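You operate a simulated robot arm through the tools that you are given. There is no shell and no other tool.

You are at the controls of a simulated robot arm. One attempt, no reset.

## Task
Wind the backdrop on till no stains show.
Fine: free the high and low levers for the backdrop wheel and lock both again. Where these are worked on the way, their far stop is far enough and under half their travel is too little: low lever.

It is judged by the outcome, as a careful person would: the job done as asked, and still so three seconds after it is handed in. It fails if anything else is knocked over, pushed out of place, dropped, spilled or broken.

## Robot
A 6-joint arm with a two-finger gripper, fixed in place. Base frame: the origin is on the floor under the middle of its stand, x ahead of it, y to its left, z up. Lengths are in cm, angles in rad, forces in N, time in s.
It reaches about 94 cm from its shoulder. Its first joint turns from -2.897 to 2.897 rad. Payload 2.54 kg.
Tool frame: the origin (TCP) lies between the finger pads and is the grasp point; the fingertips stand 3 cm ahead of it; z points along the fingers, y is the line along which they close. The gripper opens to 11.6 cm; its body begins 9.5 cm behind the TCP.
Orientation is that of the tool frame in the base frame, as a unit quaternion [x, y, z, w]. With the fingers straight down and closing along the base's y, the tool's x points along the base's -x, its y along +y and its z along -z.

## Interface
- The arm moves only by the tool arm_command. Its arguments are lists of equal length, an entry for each row: "angular": the turn, a rotation vector about the tool's x, y, z in rad, a list of three; "travel": the shift along the tool's x, y, z in cm, a list of three; "grip": the finger opening in cm, from 0 to 11.6. In form: {"angular": [[rx, ry, rz], ...], "travel": [[x, y, z], ...], "grip": [grip, ...]}. A call has 1 to 20 rows; each row shifts and turns the commanded pose from where the row before left it, along the tool's axes as they then stand. Rows are played at 5 a second. More than 5 cm and 0.15 rad between two rows, or a gripper value outside its range, and nothing of the call is played. A pose out of reach is approached as far as the arm can. The call stops where the force on the tool passes 50 N (or 10 N more than at its start, if that is more) or the arm is blocked; 0.2 s more then pass. The fingers move at their own pace (about 7.2 cm/s each) and stop on an object; they squeeze with about 32 N. The grip force told is the motor's: it shows also when the fingers shut on nothing. Time passes only in rows, and 0.2 s behind the last, so rows that do not move let the fingers close. It gives the time, the measured TCP pose, the force on the tool (base axes), the opening and the grip force at its end, in the units of the frame above (readings bear some noise), with the torque about the TCP (base axes, N m) and any sound that the robot's microphone picked up, and new pictures: "pictures" is both (left out), scene, wrist or none.
- Cameras (640 x 400 px; columns grow to the right, rows downward): "scene" is fixed at [21.8, -50.07, 152.05]; the picture's right is [0.91, -0.41, 0.00], its down [-0.10, -0.22, -0.97] and it looks along [0.40, 0.89, -0.24] (base axes); focal length 346 px, centre (320, 200). "wrist" rides on the gripper at [6.9, -1.5, -12.2] in the tool frame; the picture's right is [0.21, 0.98, 0.00], its down [-0.83, 0.18, -0.53] and it looks along [-0.52, 0.12, 0.85] (tool axes); focal length 251 px, centre (320, 200). There is no depth. A picture from a camera that has moved, and an enlarged one, comes with that camera's place and axes in the base frame and with its lens.
- inspect(camera, box): a new picture of the part [left, top, right, bottom] of that camera's present view, enlarged. It takes no simulated time.
- sign_off(): hands the job in; it is judged then, once.

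Places have to be worked out from the pictures, the camera data and where the tool is seen. Open the gripper and draw the arm clear of the work before you hand the job in, unless the task says otherwise.

The tools are called after "Call:" as a command line: name --argument value ..., lists and objects as JSON in quotes. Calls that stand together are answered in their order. arm_command: Moves the arm, as the interface text tells. Its arguments: {"type":"object","properties":{"angular":{"type":"array"},"travel":{"type":"array"},"grip":{"type":"array"},"pictures":{"type":"string","enum":["both","scene","wrist","none"]}},"required":["angular","travel","grip"]} The other tools are called the same way: inspect (camera, box) takes an enlarged picture of a part of a camera's view; sign_off () hands the job in.

At the start:

```text
t: 0.0
eef_pos: [40.06, 19.8, 138.13]
ee_rot: [0.0, 1.0, 0.0, 0.001]
wrist_force: [-0.1, 0.2, -0.5]
wrist_torque: [0.01, 0.03, 0.02]
grip_width: 11.61
grasp_force: 0.0
```

scene: 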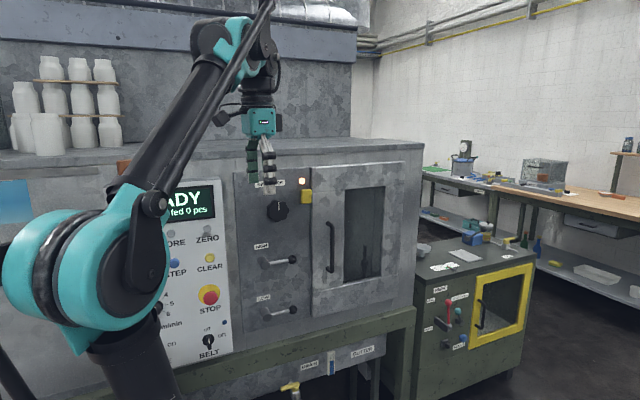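
wrist: 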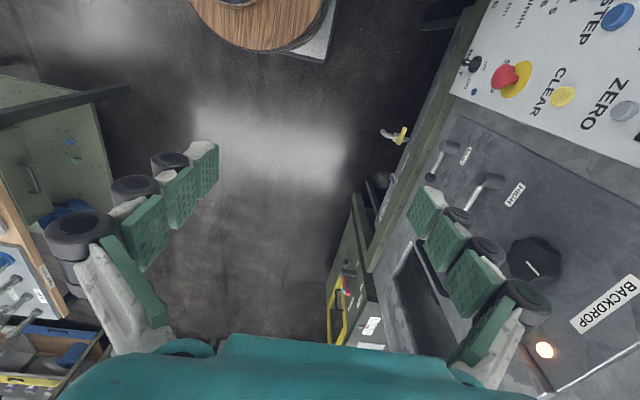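

I start by looking closely at the panel with the backdrop wheel and the two levers, and at the window.

Call:
inspect --camera "scene" --box '[230, 165, 330, 335]'

Call:
inspect --camera "scene" --box '[300, 150, 430, 320]'

Call:
inspect --camera "wrist" --box '[380, 100, 640, 400]'

Call:
inspect --camera "scene" --box '[120, 170, 240, 370]'

```text
2.35 times, centred on (280, 250) of scene
camera zoom: at [21.8, -50.07, 152.05], right [0.91, -0.41, 0.0], down [-0.1, -0.22, -0.97], along [0.4, 0.89, -0.24], focal length 813 px, centre (414, 82)
```

zoom: 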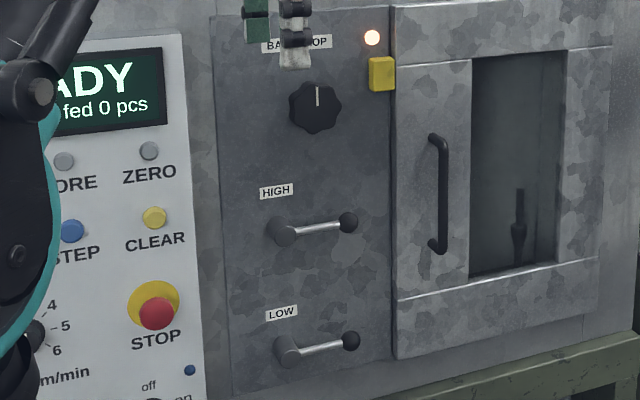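

```text
2.35 times, centred on (365, 235) of scene
camera zoom: at [21.8, -50.07, 152.05], right [0.91, -0.41, 0.0], down [-0.1, -0.22, -0.97], along [0.4, 0.89, -0.24], focal length 813 px, centre (214, 118)
```

zoom: 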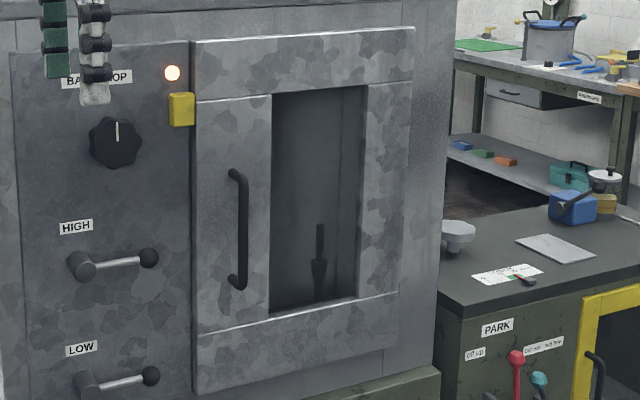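

```text
1.33 times, centred on (510, 250) of wrist
camera zoom: at [32.99, 18.3, 150.31], right [-0.21, 0.98, 0.0], down [0.83, 0.18, 0.54], along [0.52, 0.12, -0.84], focal length 335 px, centre (67, 133)
```

zoom: 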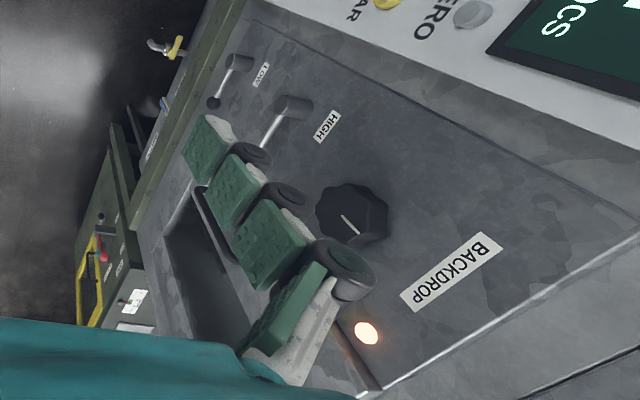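

```text
2.00 times, centred on (180, 270) of scene
camera zoom: at [21.8, -50.07, 152.05], right [0.91, -0.41, 0.0], down [-0.1, -0.22, -0.97], along [0.4, 0.89, -0.24], focal length 691 px, centre (600, 60)
```

zoom: 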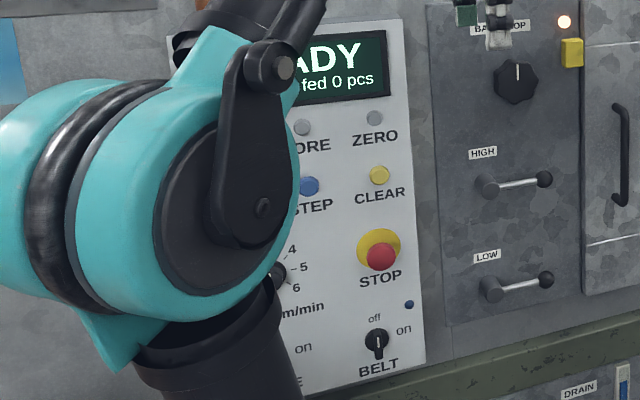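

The panel faces roughly -y at y≈60, with the wheel near (56, 61, 120) and lever hubs near (50, 60, 102) and (50, 59.5, 83). Before moving I zoom further into the window, labels and levers.

Call:
inspect --camera "scene" --box '[340, 180, 392, 290]'

Call:
inspect --camera "scene" --box '[235, 170, 315, 230]'

Call:
inspect --camera "scene" --box '[245, 235, 310, 330]'

Call:
inspect --camera "wrist" --box '[400, 120, 600, 300]'

```text
3.64 times, centred on (366, 235) of scene
camera zoom: at [21.8, -50.07, 152.05], right [0.91, -0.41, 0.0], down [-0.1, -0.22, -0.97], along [0.4, 0.89, -0.24], focal length 1257 px, centre (153, 73)
```

zoom: 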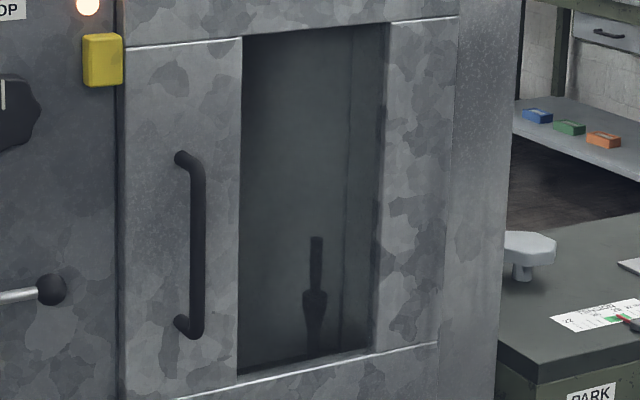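

```text
6.67 times, centred on (275, 200) of scene
camera zoom: at [21.8, -50.07, 152.05], right [0.91, -0.41, 0.0], down [-0.1, -0.22, -0.97], along [0.4, 0.89, -0.24], focal length 2304 px, centre (620, 200)
```

zoom: 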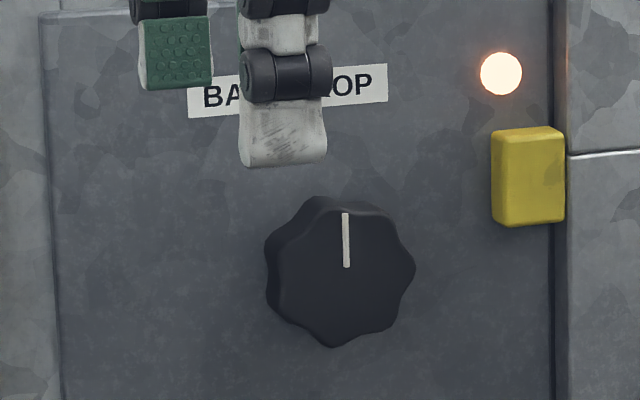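

```text
4.21 times, centred on (278, 282) of scene
camera zoom: at [21.8, -50.07, 152.05], right [0.91, -0.41, 0.0], down [-0.1, -0.22, -0.97], along [0.4, 0.89, -0.24], focal length 1455 px, centre (499, -147)
```

zoom: 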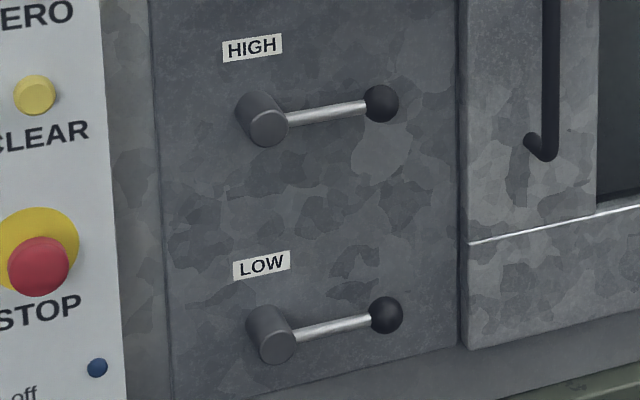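

```text
2.22 times, centred on (500, 210) of wrist
camera zoom: at [32.99, 18.3, 150.31], right [-0.21, 0.98, 0.0], down [0.83, 0.18, 0.54], along [0.52, 0.12, -0.84], focal length 559 px, centre (-80, 178)
```

zoom: 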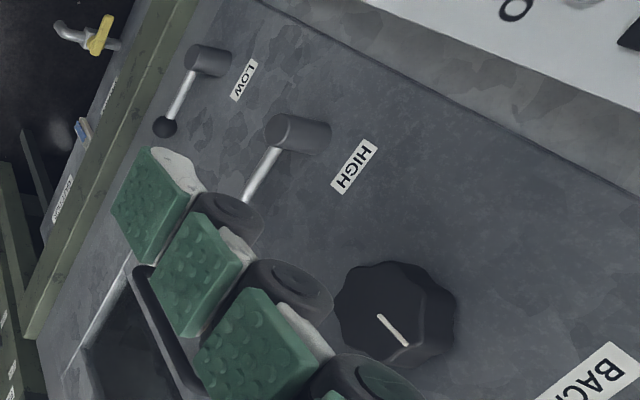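

The window interior is dim, so I'll need the wrist camera there. First I rotate the gripper about tool x so the fingers point at the panel (+y) and close vertically, staying well clear at y≈20.

Call:
arm_command --angular '[[-0.1428, 0, 0], [-0.1428, 0, 0], [-0.1428, 0, 0], [-0.1428, 0, 0], [-0.1428, 0, 0], [-0.1428, 0, 0], [-0.1428, 0, 0], [-0.1428, 0, 0], [-0.1428, 0, 0], [-0.1428, 0, 0], [-0.1428, 0, 0]]' --travel '[[0, 0, 0], [0, 0, 0], [0, 0, 0], [0, 0, 0], [0, 0, 0], [0, 0, 0], [0, 0, 0], [0, 0, 0], [0, 0, 0], [0, 0, 0], [0, 0, 0]]' --grip '[11.6, 11.6, 11.6, 11.6, 11.6, 11.6, 11.6, 11.6, 11.6, 11.6, 11.6]'

```text
t: 2.4
eef_pos: [39.9, 19.69, 138.12]
ee_rot: [-0.001, 0.707, 0.708, 0.001]
wrist_force: [0.0, -0.4, -0.2]
wrist_torque: [-0.01, -0.01, -0.02]
grip_width: 11.62
grasp_force: 0.1
camera wrist: at [33.01, 7.63, 136.57], right [-0.22, 0.0, 0.98], down [0.83, -0.53, 0.18], along [0.52, 0.85, 0.12], focal length 251 px, centre (320, 200)
```

scene: 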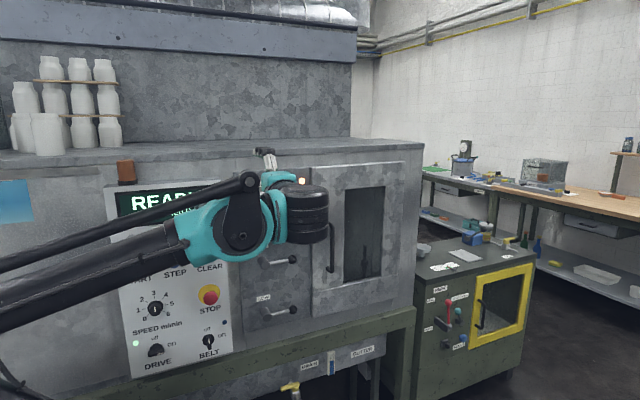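
wrist: 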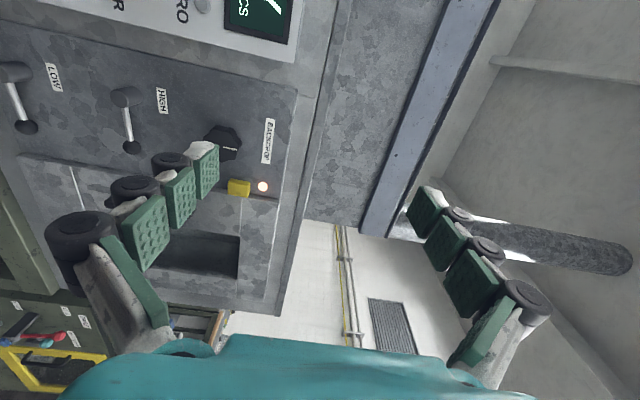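

The fingers now face the panel. I move out in front of the door window (staying around y≈30, clear of all fixtures) to look at the backdrop with the wrist camera.

Call:
arm_command --angular '[[0, 0, 0], [0, 0, 0], [0, 0, 0], [0, 0, 0], [0, 0, 0], [0, 0, 0], [0, 0, 0], [0, 0, 0], [0, 0, 0], [0, 0, 0]]' --travel '[[-3, -3.3, 1], [-3, -3.3, 1], [-3, -3.3, 1], [-3, -3.3, 1], [-3, -3.3, 1], [-3, -3.3, 1], [-3, -3.3, 1], [-3, -3.3, 1], [-3, -3.3, 1], [-3, -3.3, 1]]' --grip '[11.6, 11.6, 11.6, 11.6, 11.6, 11.6, 11.6, 11.6, 11.6, 11.6]'

```text
t: 4.6
eef_pos: [69.81, 29.97, 105.09]
ee_rot: [0.0, 0.707, 0.707, 0.0]
wrist_force: [-1.7, 0.1, 0.8]
wrist_torque: [-0.04, 0.0, -0.09]
grip_width: 11.59
grasp_force: 0.0
camera wrist: at [63.02, 17.75, 103.54], right [-0.22, 0.0, 0.98], down [0.83, -0.53, 0.18], along [0.52, 0.85, 0.12], focal length 251 px, centre (320, 200)
```

scene: 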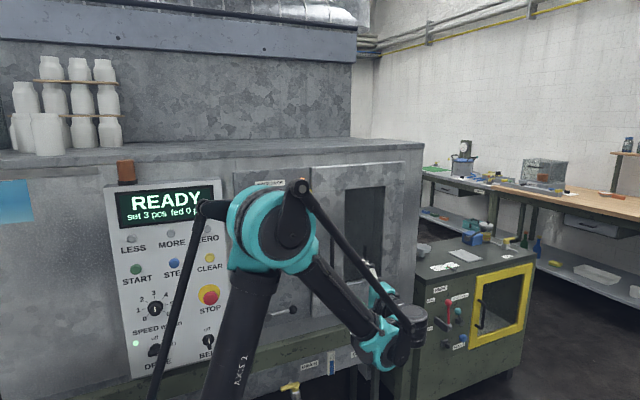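
wrist: 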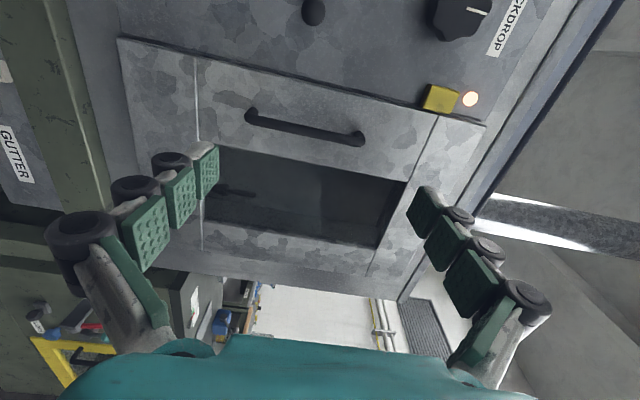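

Arm reached the spot. I zoom into the window from this view to find the backdrop and its stains.

Call:
inspect --camera "wrist" --box '[200, 120, 420, 260]'

Call:
inspect --camera "wrist" --box '[200, 145, 300, 235]'

```text
2.86 times, centred on (310, 190) of wrist
camera zoom: at [63.02, 17.75, 103.54], right [-0.22, 0.0, 0.98], down [0.83, -0.53, 0.18], along [0.52, 0.85, 0.12], focal length 718 px, centre (349, 229)
```

zoom: 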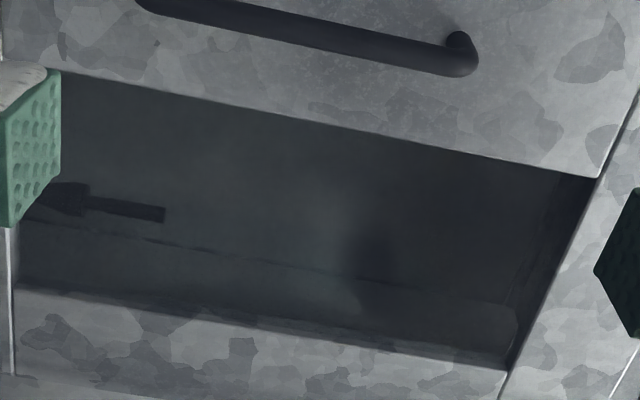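

```text
4.44 times, centred on (250, 190) of wrist
camera zoom: at [63.02, 17.75, 103.54], right [-0.22, 0.0, 0.98], down [0.83, -0.53, 0.18], along [0.52, 0.85, 0.12], focal length 1118 px, centre (631, 244)
```

zoom: 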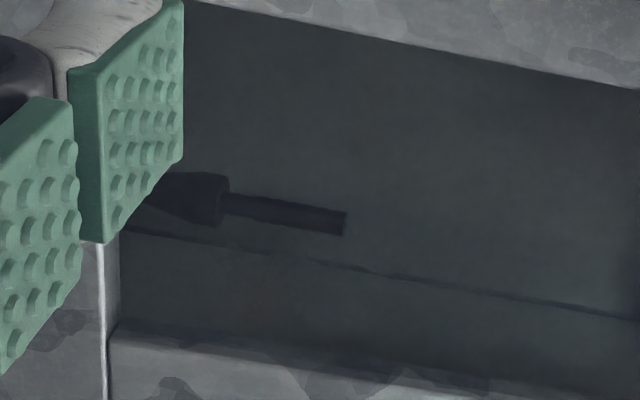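

The interior is dim and the angle oblique. I shift toward the window and yaw the tool so the camera looks more squarely in.

Call:
arm_command --angular '[[0, 0, 0], [0, 0, 0], [0, 0, 0], [0, 0.125, 0], [0, 0.125, 0], [0, 0.125, 0], [0, 0.125, 0]]' --travel '[[-4, 0.3, 1.5], [-4, 0.3, 1.5], [-3, 0.3, 1.5], [0, 0, 0], [0, 0, 0], [0, 0, 0], [0, 0, 0]]' --grip '[11.6, 11.6, 11.6, 11.6, 11.6, 11.6, 11.6]'

```text
t: 6.2
eef_pos: [80.78, 34.38, 105.99]
ee_rot: [-0.176, 0.685, 0.686, -0.175]
wrist_force: [-0.6, 0.3, 0.4]
wrist_torque: [-0.01, 0.01, -0.02]
grip_width: 11.62
grasp_force: 0.0
camera wrist: at [80.76, 20.34, 104.58], right [-0.19, -0.1, 0.98], down [0.98, -0.07, 0.18], along [0.05, 0.99, 0.12], focal length 251 px, centre (320, 200)
```

scene: 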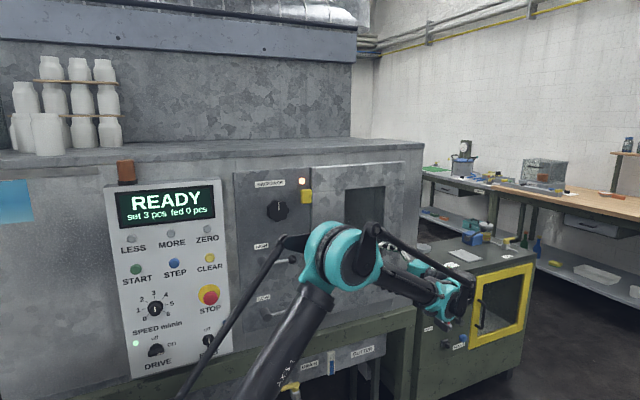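
wrist: 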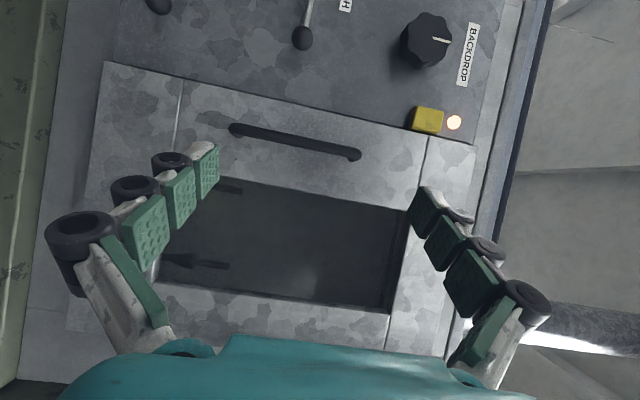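

Now I can see two dark shapes inside. I zoom in on the window.

Call:
inspect --camera "wrist" --box '[150, 170, 420, 320]'

Call:
inspect --camera "wrist" --box '[280, 180, 420, 320]'

Call:
inspect --camera "scene" --box '[100, 170, 230, 370]'

```text
2.37 times, centred on (285, 245) of wrist
camera zoom: at [80.76, 20.34, 104.58], right [-0.19, -0.1, 0.98], down [0.98, -0.07, 0.18], along [0.05, 0.99, 0.12], focal length 596 px, centre (403, 93)
```

zoom: 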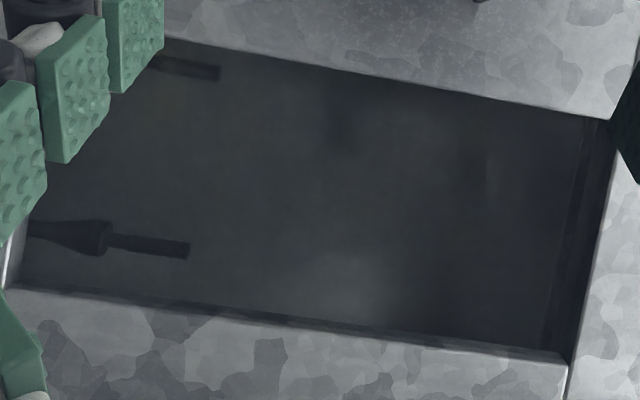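

```text
2.86 times, centred on (350, 250) of wrist
camera zoom: at [80.76, 20.34, 104.58], right [-0.19, -0.1, 0.98], down [0.98, -0.07, 0.18], along [0.05, 0.99, 0.12], focal length 718 px, centre (234, 57)
```

zoom: 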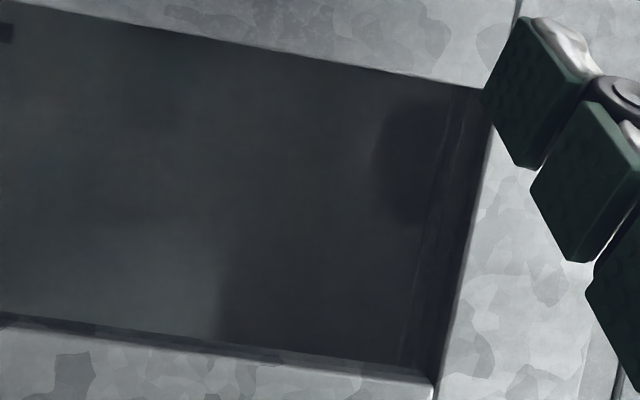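

```text
2.00 times, centred on (165, 270) of scene
camera zoom: at [21.8, -50.07, 152.05], right [0.91, -0.41, 0.0], down [-0.1, -0.22, -0.97], along [0.4, 0.89, -0.24], focal length 691 px, centre (630, 60)
```

zoom: 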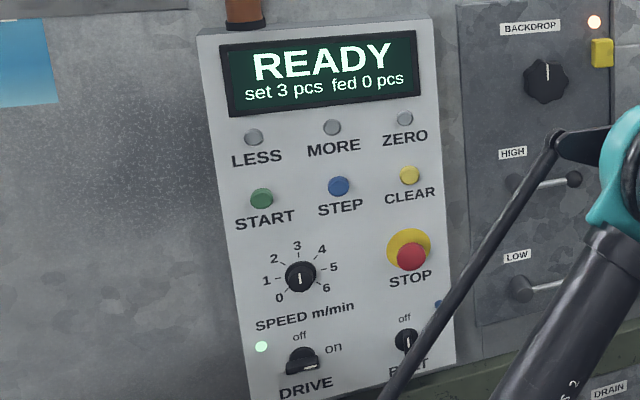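

The glass is dim and features are faint; I take a few more enlargements to separate rendering grain from real marks.

Call:
inspect --camera "wrist" --box '[160, 175, 300, 265]'

Call:
inspect --camera "wrist" --box '[230, 190, 330, 310]'

Call:
inspect --camera "wrist" --box '[300, 190, 400, 310]'

Call:
inspect --camera "scene" --box '[335, 175, 395, 235]'

```text
4.44 times, centred on (230, 220) of wrist
camera zoom: at [80.76, 20.34, 104.58], right [-0.19, -0.1, 0.98], down [0.98, -0.07, 0.18], along [0.05, 0.99, 0.12], focal length 1118 px, centre (720, 111)
```

zoom: 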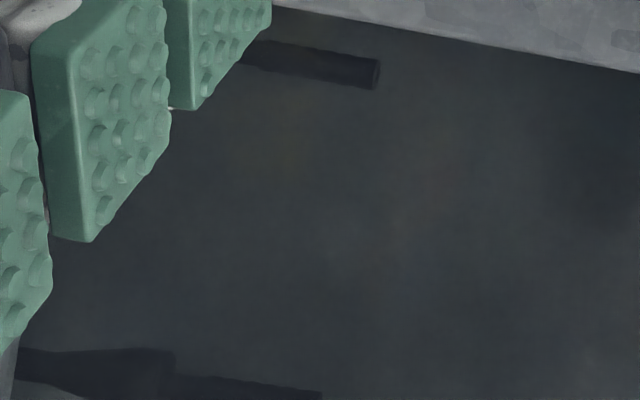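

```text
3.33 times, centred on (280, 250) of wrist
camera zoom: at [80.76, 20.34, 104.58], right [-0.19, -0.1, 0.98], down [0.98, -0.07, 0.18], along [0.05, 0.99, 0.12], focal length 838 px, centre (453, 33)
```

zoom: 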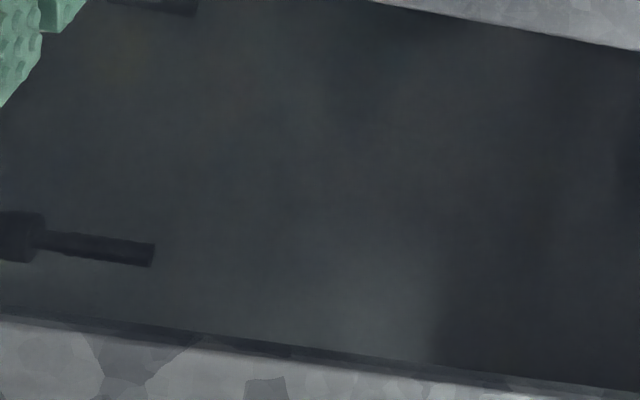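

```text
3.33 times, centred on (350, 250) of wrist
camera zoom: at [80.76, 20.34, 104.58], right [-0.19, -0.1, 0.98], down [0.98, -0.07, 0.18], along [0.05, 0.99, 0.12], focal length 838 px, centre (220, 33)
```

zoom: 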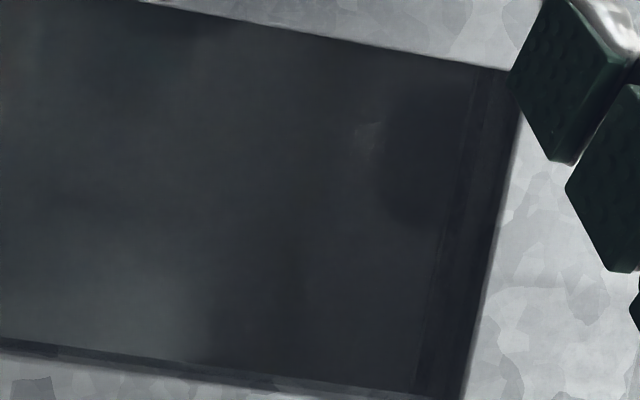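

```text
6.67 times, centred on (365, 205) of scene
camera zoom: at [21.8, -50.07, 152.05], right [0.91, -0.41, 0.0], down [-0.1, -0.22, -0.97], along [0.4, 0.89, -0.24], focal length 2304 px, centre (20, 167)
```

zoom: 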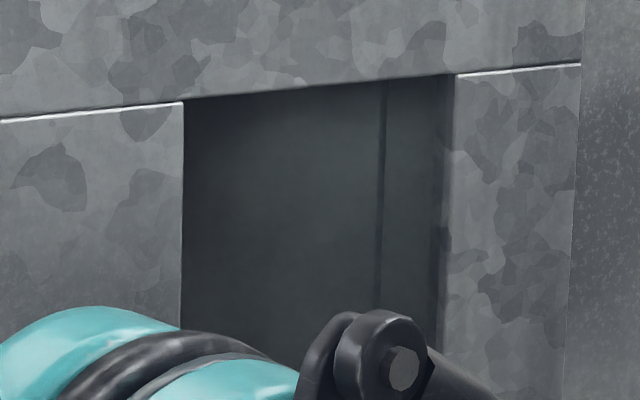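

A faint brownish tint appears near pixel (221, 208), low between the two nozzles, partly hidden by the lower finger. I drop the camera so the lower part of the window is unobstructed.

Call:
arm_command --angular '[[0, 0, 0], [0, 0, 0], [0, 0, 0], [0, 0, 0]]' --travel '[[0, -4, 0], [0, -4, 0], [0, -4, 0], [0, 0, 0]]' --grip '[11.6, 11.6, 11.6, 11.6]' --pictures "wrist"

Call:
inspect --camera "wrist" --box '[220, 170, 430, 310]'

Call:
inspect --camera "wrist" --box '[230, 180, 330, 280]'

```text
t: 7.2
eef_pos: [80.87, 34.43, 93.9]
ee_rot: [-0.176, 0.685, 0.685, -0.174]
wrist_force: [-0.5, 0.5, -0.3]
wrist_torque: [-0.04, -0.01, -0.01]
grip_width: 11.61
grasp_force: 0.1
camera wrist: at [80.66, 20.37, 92.48], right [-0.19, -0.1, 0.98], down [0.98, -0.07, 0.18], along [0.05, 0.99, 0.12], focal length 251 px, centre (320, 200)
```

wrist: 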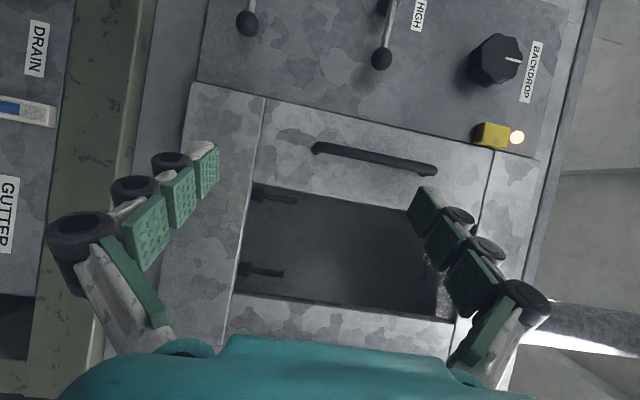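

```text
2.86 times, centred on (325, 240) of wrist
camera zoom: at [80.66, 20.37, 92.48], right [-0.19, -0.1, 0.98], down [0.98, -0.07, 0.18], along [0.05, 0.99, 0.12], focal length 718 px, centre (306, 86)
```

zoom: 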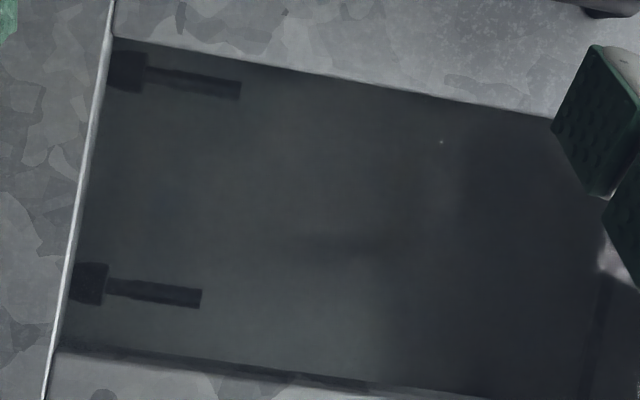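

```text
4.00 times, centred on (280, 230) of wrist
camera zoom: at [80.66, 20.37, 92.48], right [-0.19, -0.1, 0.98], down [0.98, -0.07, 0.18], along [0.05, 0.99, 0.12], focal length 1006 px, centre (480, 80)
```

zoom: 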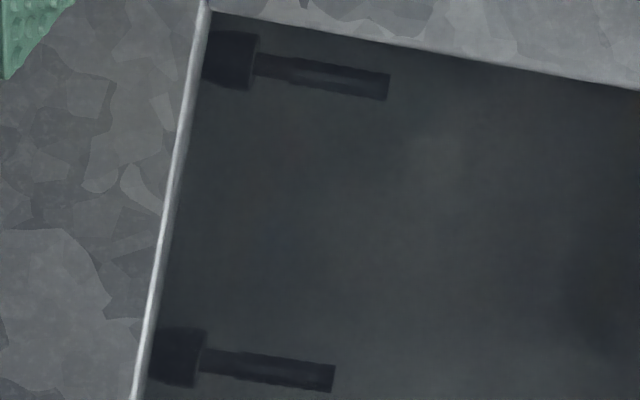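

Only faint tints are visible. I zoom deeper into parts of the back surface to judge colour differences.

Call:
inspect --camera "wrist" --box '[250, 200, 310, 260]'

Call:
inspect --camera "wrist" --box '[290, 200, 370, 260]'

Call:
inspect --camera "wrist" --box '[230, 180, 450, 320]'

```text
6.67 times, centred on (280, 230) of wrist
camera zoom: at [80.66, 20.37, 92.48], right [-0.19, -0.1, 0.98], down [0.98, -0.07, 0.18], along [0.05, 0.99, 0.12], focal length 1676 px, centre (587, 0)
```

zoom: 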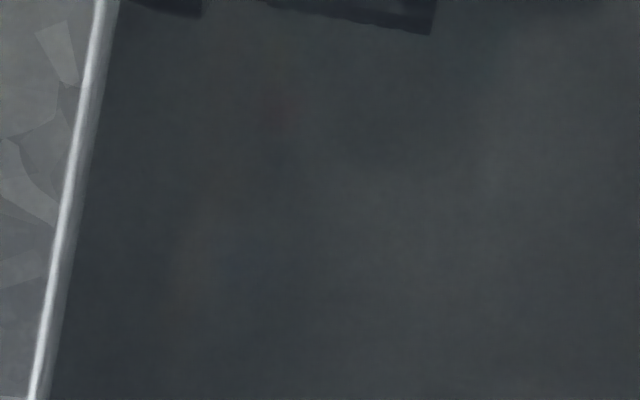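

```text
6.67 times, centred on (330, 230) of wrist
camera zoom: at [80.66, 20.37, 92.48], right [-0.19, -0.1, 0.98], down [0.98, -0.07, 0.18], along [0.05, 0.99, 0.12], focal length 1676 px, centre (253, 0)
```

zoom: 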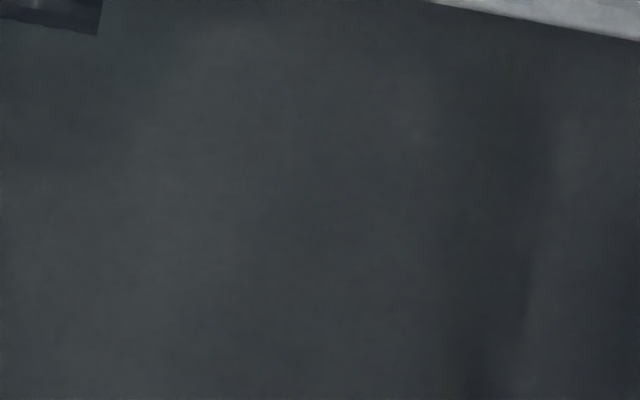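

```text
2.86 times, centred on (340, 250) of wrist
camera zoom: at [80.66, 20.37, 92.48], right [-0.19, -0.1, 0.98], down [0.98, -0.07, 0.18], along [0.05, 0.99, 0.12], focal length 718 px, centre (263, 57)
```

zoom: 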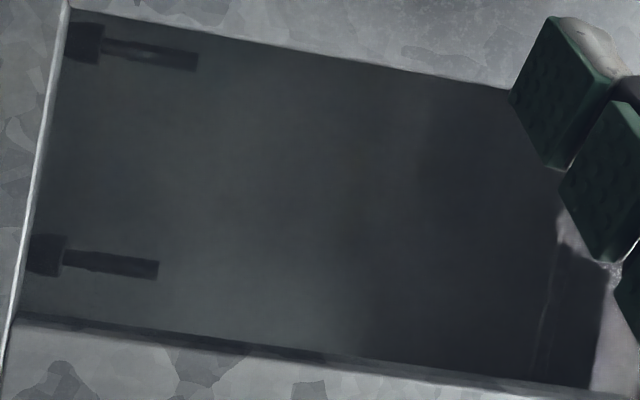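

I can triangulate a faint reddish-brown tint at about (89.6, 79, 90) on the back surface, so the stains are subtle overspray spots. Lever balls triangulate to about (59.8, 58.9, 102.3) and (59.8, 59, 82), panel at y≈62.3. I go to a pre-pose in front of the high lever's bar.

Call:
arm_command --angular '[[0, -0.125, 0], [0, -0.125, 0], [0, -0.125, 0], [0, -0.125, 0], [0, 0, 0], [0, 0, 0], [0, 0, 0], [0, 0, 0], [0, 0, 0], [0, 0, 0], [0, 0, 0]]' --travel '[[0, 0, 0], [0, 0, 0], [0, 0, 0], [0, 0, 0], [3.98, 1.38, 1.77], [3.98, 1.38, 1.77], [3.98, 1.38, 1.77], [3.98, 1.38, 1.77], [3.98, 1.38, 1.77], [3.98, 1.38, 1.77], [0, 0, 0]]' --grip '[11.6, 11.6, 11.6, 11.6, 8, 5, 5, 5, 5, 5, 5]'

```text
t: 9.6
eef_pos: [56.97, 45.14, 102.29]
ee_rot: [-0.001, 0.707, 0.708, 0.0]
wrist_force: [-0.4, -0.1, -0.3]
wrist_torque: [-0.01, -0.02, -0.01]
grip_width: 5.0
grasp_force: 0.1
camera wrist: at [50.02, 32.88, 100.8], right [-0.22, 0.0, 0.98], down [0.83, -0.53, 0.18], along [0.52, 0.85, 0.12], focal length 251 px, centre (320, 200)
```

scene: 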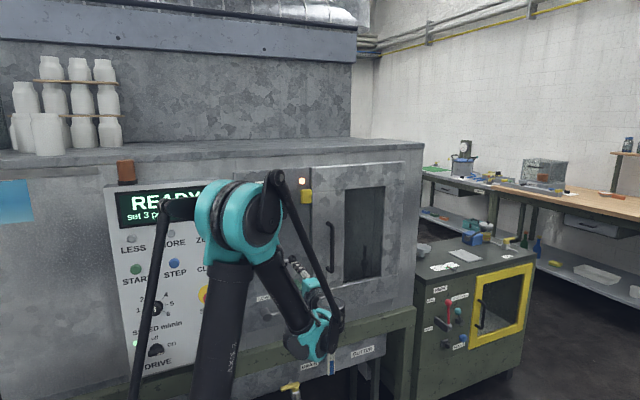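
wrist: 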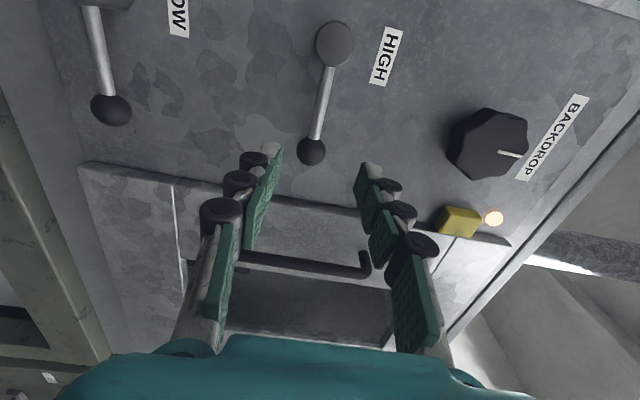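

The wrist view confirms the ball at about (60, 58.9, 102.2) and hub axis at (49.9, 102.1). I advance so the open fingers straddle the bar, tips short of the panel.

Call:
arm_command --angular '[[0, 0, 0], [0, 0, 0], [0, 0, 0], [0, 0, 0], [0, 0, 0], [0, 0, 0]]' --travel '[[0, 0, 3], [0, 0, 3], [0, 0, 3], [0, 0, 3], [0, 0, 0], [0, 0, 0]]' --grip '[5, 5, 5, 5, 3, 3]'

Call:
inspect --camera "wrist" --box '[200, 20, 440, 220]'

```text
t: 11.0
eef_pos: [56.94, 57.06, 102.21]
ee_rot: [-0.001, 0.707, 0.707, 0.0]
wrist_force: [0.9, -0.3, -0.4]
wrist_torque: [0.02, 0.03, 0.0]
grip_width: 3.0
grasp_force: 0.0
camera wrist: at [50.11, 44.84, 100.71], right [-0.22, 0.0, 0.98], down [0.83, -0.53, 0.18], along [0.52, 0.85, 0.12], focal length 251 px, centre (320, 200)
```

scene: 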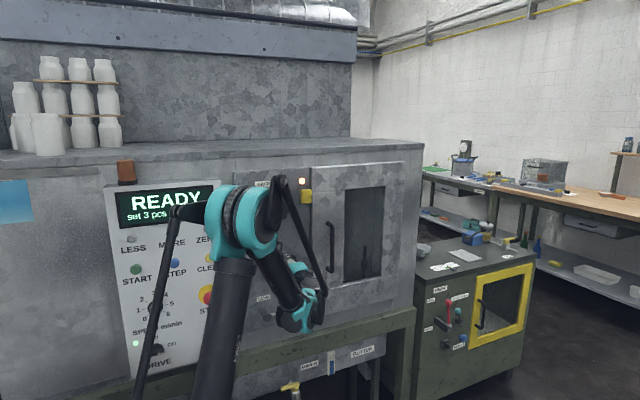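
wrist: 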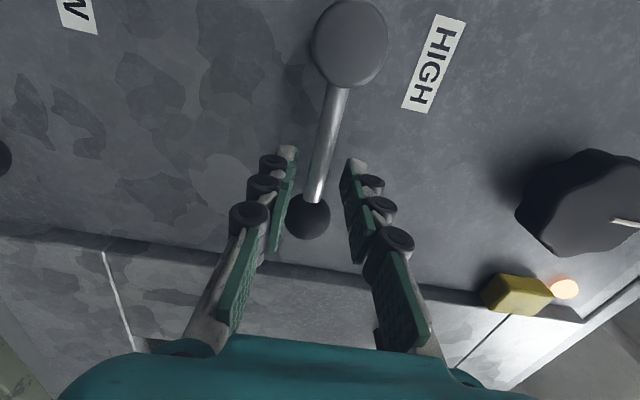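

```text
2.00 times, centred on (320, 120) of wrist
camera zoom: at [50.11, 44.84, 100.71], right [-0.22, 0.0, 0.98], down [0.83, -0.53, 0.18], along [0.52, 0.85, 0.12], focal length 503 px, centre (320, 360)
```

zoom: 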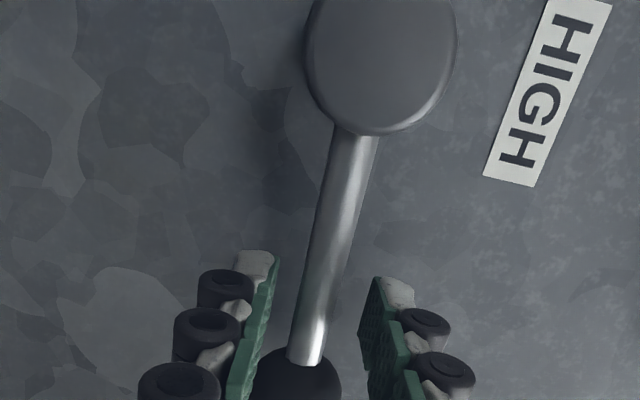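

The bar lies between the fingertips. I gently try pushing the lever downward about 2.5 cm in small steps to see whether it gives.

Call:
arm_command --angular '[[0, 0, 0], [0, 0, 0], [0, 0, 0], [0, 0, 0], [0, 0, 0], [0, 0, 0]]' --travel '[[0, -0.5, 0], [0, -0.5, 0], [0, -0.5, 0], [0, -0.5, 0], [0, -0.5, 0], [0, 0, 0]]' --grip '[3, 3, 3, 3, 3, 3]' --pictures "wrist"

```text
t: 12.4
eef_pos: [57.12, 56.85, 99.77]
ee_rot: [-0.002, 0.707, 0.707, 0.001]
wrist_force: [0.4, -1.4, 0.6]
wrist_torque: [-0.01, 0.0, 0.01]
grip_width: 3.09
grasp_force: 0.9
camera wrist: at [50.17, 44.72, 98.28], right [-0.22, 0.0, 0.98], down [0.83, -0.53, 0.18], along [0.52, 0.85, 0.12], focal length 251 px, centre (320, 200)
```

wrist: 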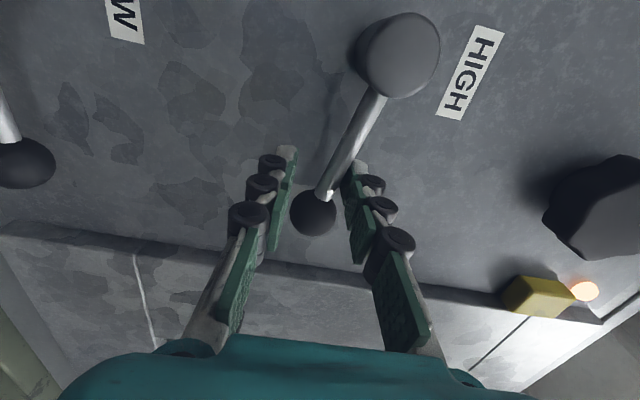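

The lever swings down freely (about 1 N). I align the tool roll with the bar and continue along the arc around the hub, in small increments.

Call:
arm_command --angular '[[0, 0, 0.095], [0, 0, 0.095], [0, 0, 0.1], [0, 0, 0.1], [0, 0, 0.1], [0, 0, 0.1], [0, 0, 0.1], [0, 0, 0]]' --travel '[[0, 0, 0], [0, 0, 0], [0.13, -0.745, 0], [0.13, -0.745, 0], [0.13, -0.745, 0], [0.13, -0.745, 0], [0.13, -0.745, 0], [0, 0, 0]]' --grip '[3.2, 3.2, 3.2, 3.2, 3.2, 3.2, 3.2, 3.2]'

```text
t: 14.2
eef_pos: [55.03, 56.97, 96.53]
ee_rot: [0.238, 0.666, 0.666, -0.238]
wrist_force: [0.4, 0.2, 1.4]
wrist_torque: [0.02, -0.01, 0.0]
grip_width: 3.24
grasp_force: 0.4
camera wrist: at [48.78, 44.76, 99.83], right [0.46, 0.0, 0.89], down [0.75, -0.53, -0.39], along [0.47, 0.85, -0.24], focal length 251 px, centre (320, 200)
```

scene: 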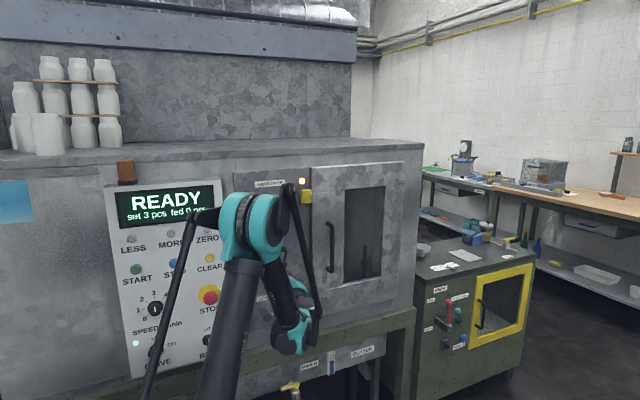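
wrist: 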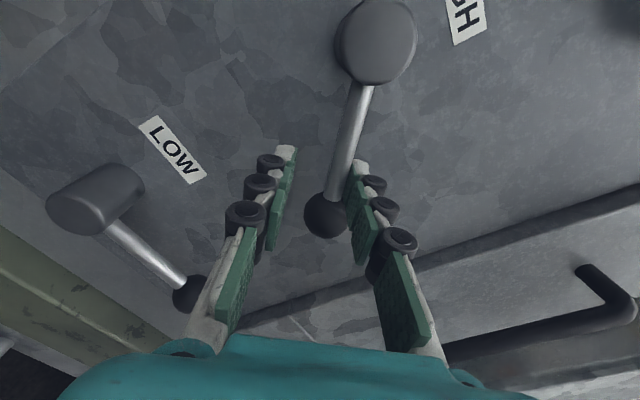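

The lever follows at about 40° down with negligible force. I continue along the arc.

Call:
arm_command --angular '[[0, 0, 0.1], [0, 0, 0.1], [0, 0, 0.1], [0, 0, 0.1], [0, 0, 0.1], [0, 0, 0]]' --travel '[[0.13, -0.745, 0], [0.13, -0.745, 0], [0.13, -0.745, 0], [0.13, -0.745, 0], [0.13, -0.745, 0], [0, 0, 0]]' --grip '[3.2, 3.2, 3.2, 3.2, 3.2, 3.2]'

```text
t: 15.6
eef_pos: [52.05, 56.98, 94.94]
ee_rot: [0.398, 0.582, 0.588, -0.396]
wrist_force: [14.8, 5.6, 31.8]
wrist_torque: [0.58, -0.86, -0.11]
grip_width: 4.79
grasp_force: 11.7
stopped in row 6: the force on the tool passed its limit at 51 N (the readings are from after the stop); the commanded pose is now the measured one
camera wrist: at [48.03, 44.81, 100.79], right [0.83, -0.01, 0.56], down [0.47, -0.53, -0.7], along [0.3, 0.85, -0.44], focal length 251 px, centre (320, 200)
```

scene: 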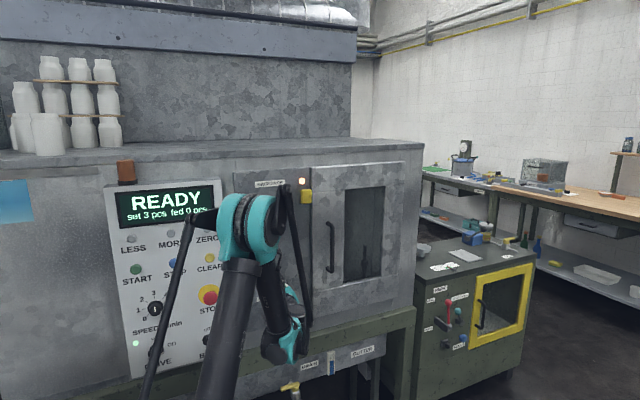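
wrist: 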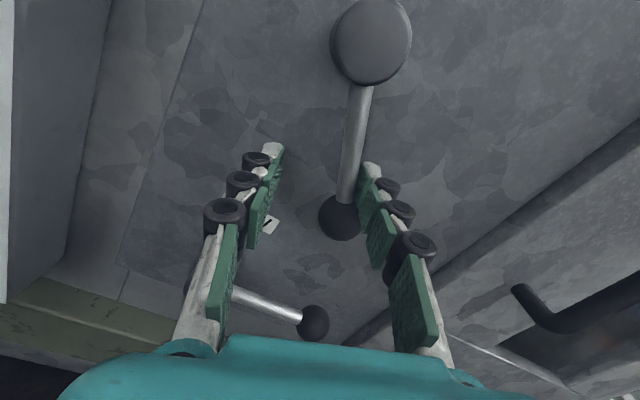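

The lever hit its far stop: ball now at about (54.8, 93.3), i.e. ~60° below horizontal. I ease the finger off, retreat straight out and undo the roll.

Call:
arm_command --angular '[[0, 0, 0], [0, 0, 0], [0, 0, 0], [0, 0, 0], [0, 0, 0], [0, 0, -0.149], [0, 0, -0.149], [0, 0, -0.149], [0, 0, -0.149], [0, 0, -0.149], [0, 0, -0.149], [0, 0, -0.149], [0, 0, -0.149], [0, 0, 0]]' --travel '[[0, 0.6, 0], [0, 0.2, 0], [0, 0, -4], [0, 0, -4], [0, 0, -4], [0, 0, 0], [0, 0, 0], [0, 0, 0], [0, 0, 0], [0, 0, 0], [0, 0, 0], [0, 0, 0], [0, 0, 0], [0, 0, 0]]' --grip '[4.5, 4.5, 4.5, 5, 5, 5, 5, 5, 5, 5, 5, 5, 5, 5]'

```text
t: 18.6
eef_pos: [52.56, 44.91, 95.29]
ee_rot: [-0.001, 0.707, 0.707, 0.001]
wrist_force: [0.0, -0.3, 0.6]
wrist_torque: [-0.01, 0.01, -0.04]
grip_width: 4.99
grasp_force: 0.1
camera wrist: at [45.67, 32.88, 93.57], right [-0.22, 0.0, 0.98], down [0.82, -0.54, 0.18], along [0.52, 0.84, 0.12], focal length 251 px, centre (320, 200)
```

scene: 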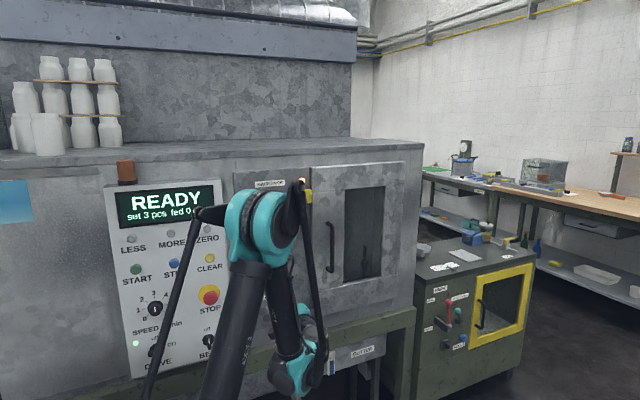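
wrist: 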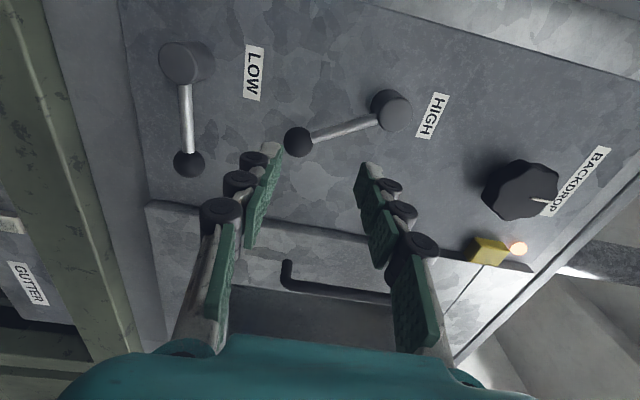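

The high lever stays at its far stop. Low lever: hub axis about (49.85, 82.2), ball about (60.1, 81.8). I lower to its pre-pose at the same standoff.

Call:
arm_command --angular '[[0, 0, 0], [0, 0, 0], [0, 0, 0], [0, 0, 0]]' --travel '[[-1.48, -4.4, 0], [-1.48, -4.4, 0], [-1.48, -4.4, 0], [0, 0, 0]]' --grip '[5, 5, 5, 5]'

Call:
inspect --camera "wrist" --box '[60, 0, 460, 260]'

```text
t: 19.6
eef_pos: [61.15, 47.96, 88.67]
ee_rot: [-0.001, 0.707, 0.707, 0.001]
wrist_force: [-0.2, -0.7, -0.6]
wrist_torque: [0.01, 0.0, 0.04]
grip_width: 4.99
grasp_force: 0.0
out of reach, approached as far as the arm can: row 1, 2, 3
camera wrist: at [54.36, 35.81, 87.29], right [-0.22, 0.0, 0.98], down [0.83, -0.53, 0.18], along [0.52, 0.85, 0.12], focal length 251 px, centre (320, 200)
```

scene: 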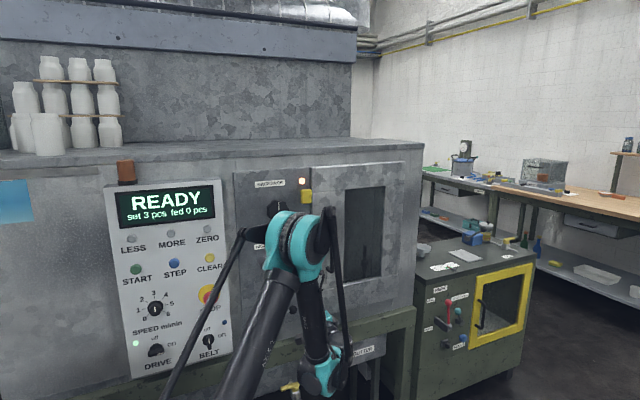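
wrist: 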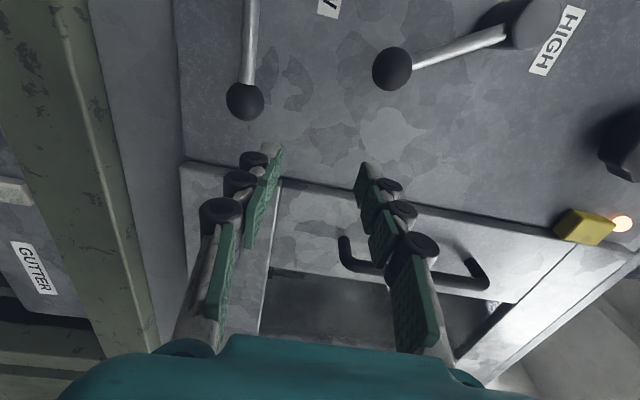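

```text
1.54 times, centred on (260, 130) of wrist
camera zoom: at [54.36, 35.81, 87.29], right [-0.22, 0.0, 0.98], down [0.83, -0.53, 0.18], along [0.52, 0.85, 0.12], focal length 387 px, centre (412, 308)
```

zoom: 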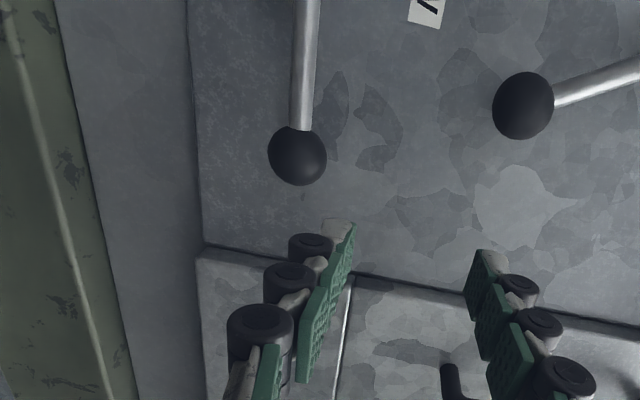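

That low pre-pose is beyond the arm's folding limit with this orientation. I yaw the tool by 0.5 rad so the wrist sits farther out (+x), then try the low lever's pre-pose along that direction.

Call:
arm_command --angular '[[0, 0.125, 0], [0, 0.125, 0], [0, 0.125, 0], [0, 0.125, 0], [0, 0, 0], [0, 0, 0], [0, 0, 0]]' --travel '[[0, 0, 0], [0, 0, 0], [0, 0, 0], [0, 0, 0], [-0.4, -3.25, -1.73], [-0.4, -3.25, -1.73], [0, 0, 0]]' --grip '[5, 5, 5, 5, 5, 5, 5]'

```text
t: 21.2
eef_pos: [63.61, 45.27, 82.22]
ee_rot: [-0.175, 0.684, 0.686, -0.174]
wrist_force: [-0.1, -0.2, -0.5]
wrist_torque: [-0.04, 0.0, -0.01]
grip_width: 5.0
grasp_force: 0.0
camera wrist: at [63.38, 31.34, 80.76], right [-0.19, -0.11, 0.98], down [0.98, -0.07, 0.18], along [0.05, 0.99, 0.12], focal length 251 px, centre (320, 200)
```

scene: 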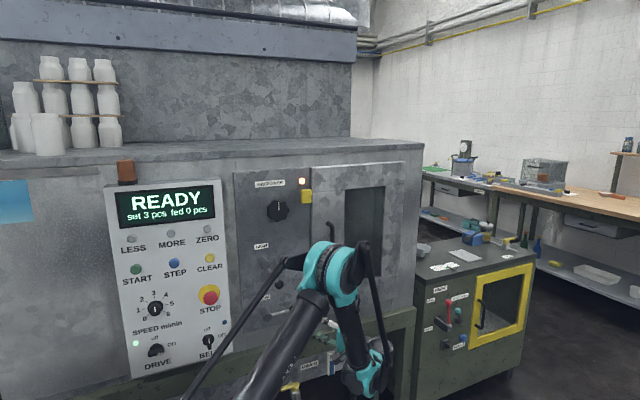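
wrist: 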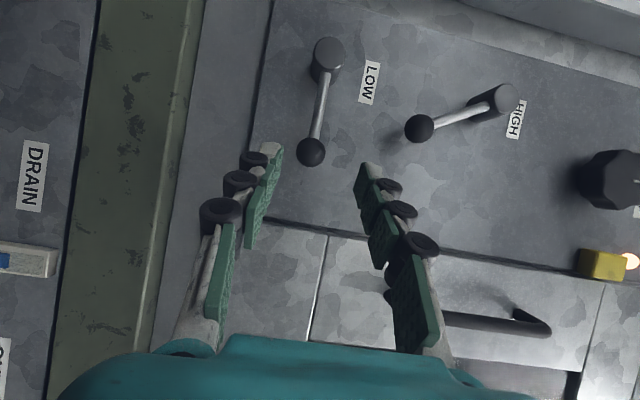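

The yawed approach is reachable and the ball checks out at (59.8, 58.9, 82.0). I advance along the fingers' direction so they straddle the low bar, then narrow the gap.

Call:
arm_command --angular '[[0, 0, 0], [0, 0, 0], [0, 0, 0], [0, 0, 0], [0, 0, 0], [0, 0, 0]]' --travel '[[0, 0, 4], [0, 0, 4], [0, 0, 3], [0, 0, 2.4], [0, 0, 0], [0, 0, 0]]' --grip '[5, 5, 5, 5, 3.4, 3.4]'

```text
t: 22.6
eef_pos: [57.18, 57.16, 82.36]
ee_rot: [-0.175, 0.685, 0.686, -0.174]
wrist_force: [-0.1, 0.0, -0.3]
wrist_torque: [0.02, -0.01, -0.02]
grip_width: 3.38
grasp_force: 0.0
camera wrist: at [56.95, 43.11, 80.82], right [-0.19, -0.1, 0.98], down [0.98, -0.07, 0.18], along [0.05, 0.99, 0.12], focal length 251 px, centre (320, 200)
```

scene: 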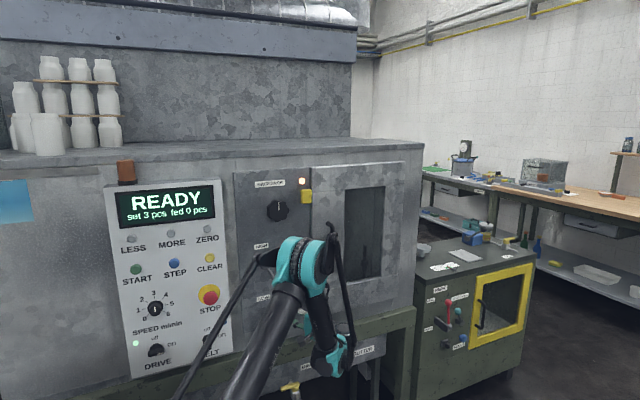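
wrist: 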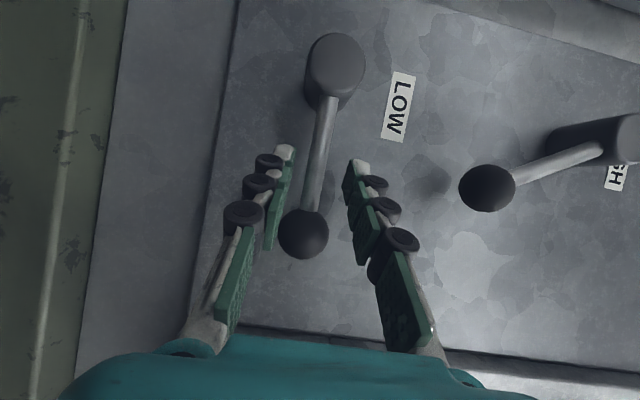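

The bar lies between the fingers. I now swing the low lever down along its arc, first half, checking forces.

Call:
arm_command --angular '[[0, 0, 0], [0, 0, 0.1], [0, 0, 0.1], [0, 0, 0.1], [0, 0, 0.1], [0, 0, 0.1], [0, 0, 0]]' --travel '[[0.088, -1.2, 0.048], [0.128, -0.713, 0.07], [0.119, -0.711, 0.104], [0.112, -0.705, 0.137], [0.104, -0.701, 0.167], [0.1, -0.694, 0.198], [0, 0, 0]]' --grip '[3.4, 3.4, 3.4, 3.4, 3.4, 3.4, 3.4]'

```text
t: 24.2
eef_pos: [55.65, 57.2, 77.77]
ee_rot: [0.0, 0.707, 0.621, -0.338]
wrist_force: [0.6, 0.3, 2.1]
wrist_torque: [-0.01, 0.01, -0.01]
grip_width: 3.48
grasp_force: 0.6
camera wrist: at [55.53, 43.2, 79.77], right [0.25, 0.13, 0.96], down [0.97, -0.08, -0.24], along [0.05, 0.99, -0.15], focal length 251 px, centre (320, 200)
```

scene: 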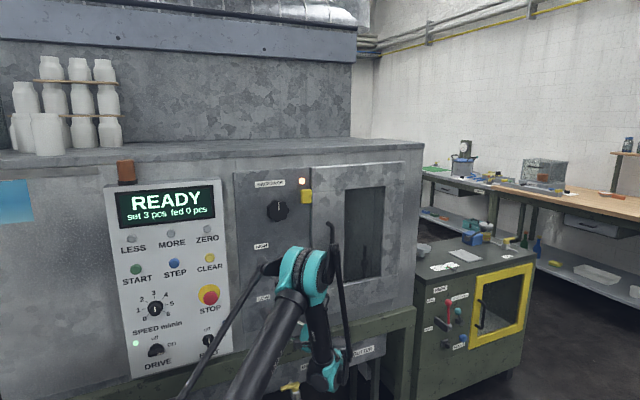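
wrist: 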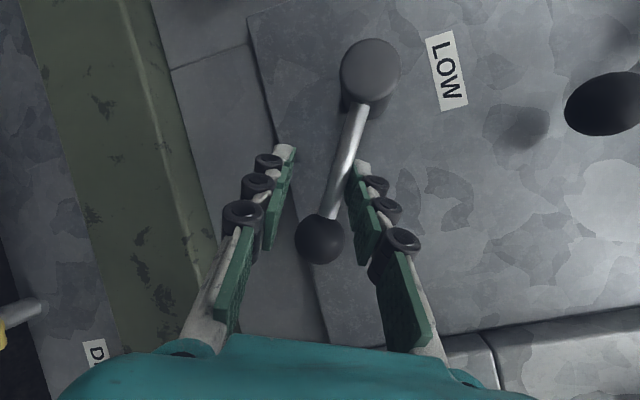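

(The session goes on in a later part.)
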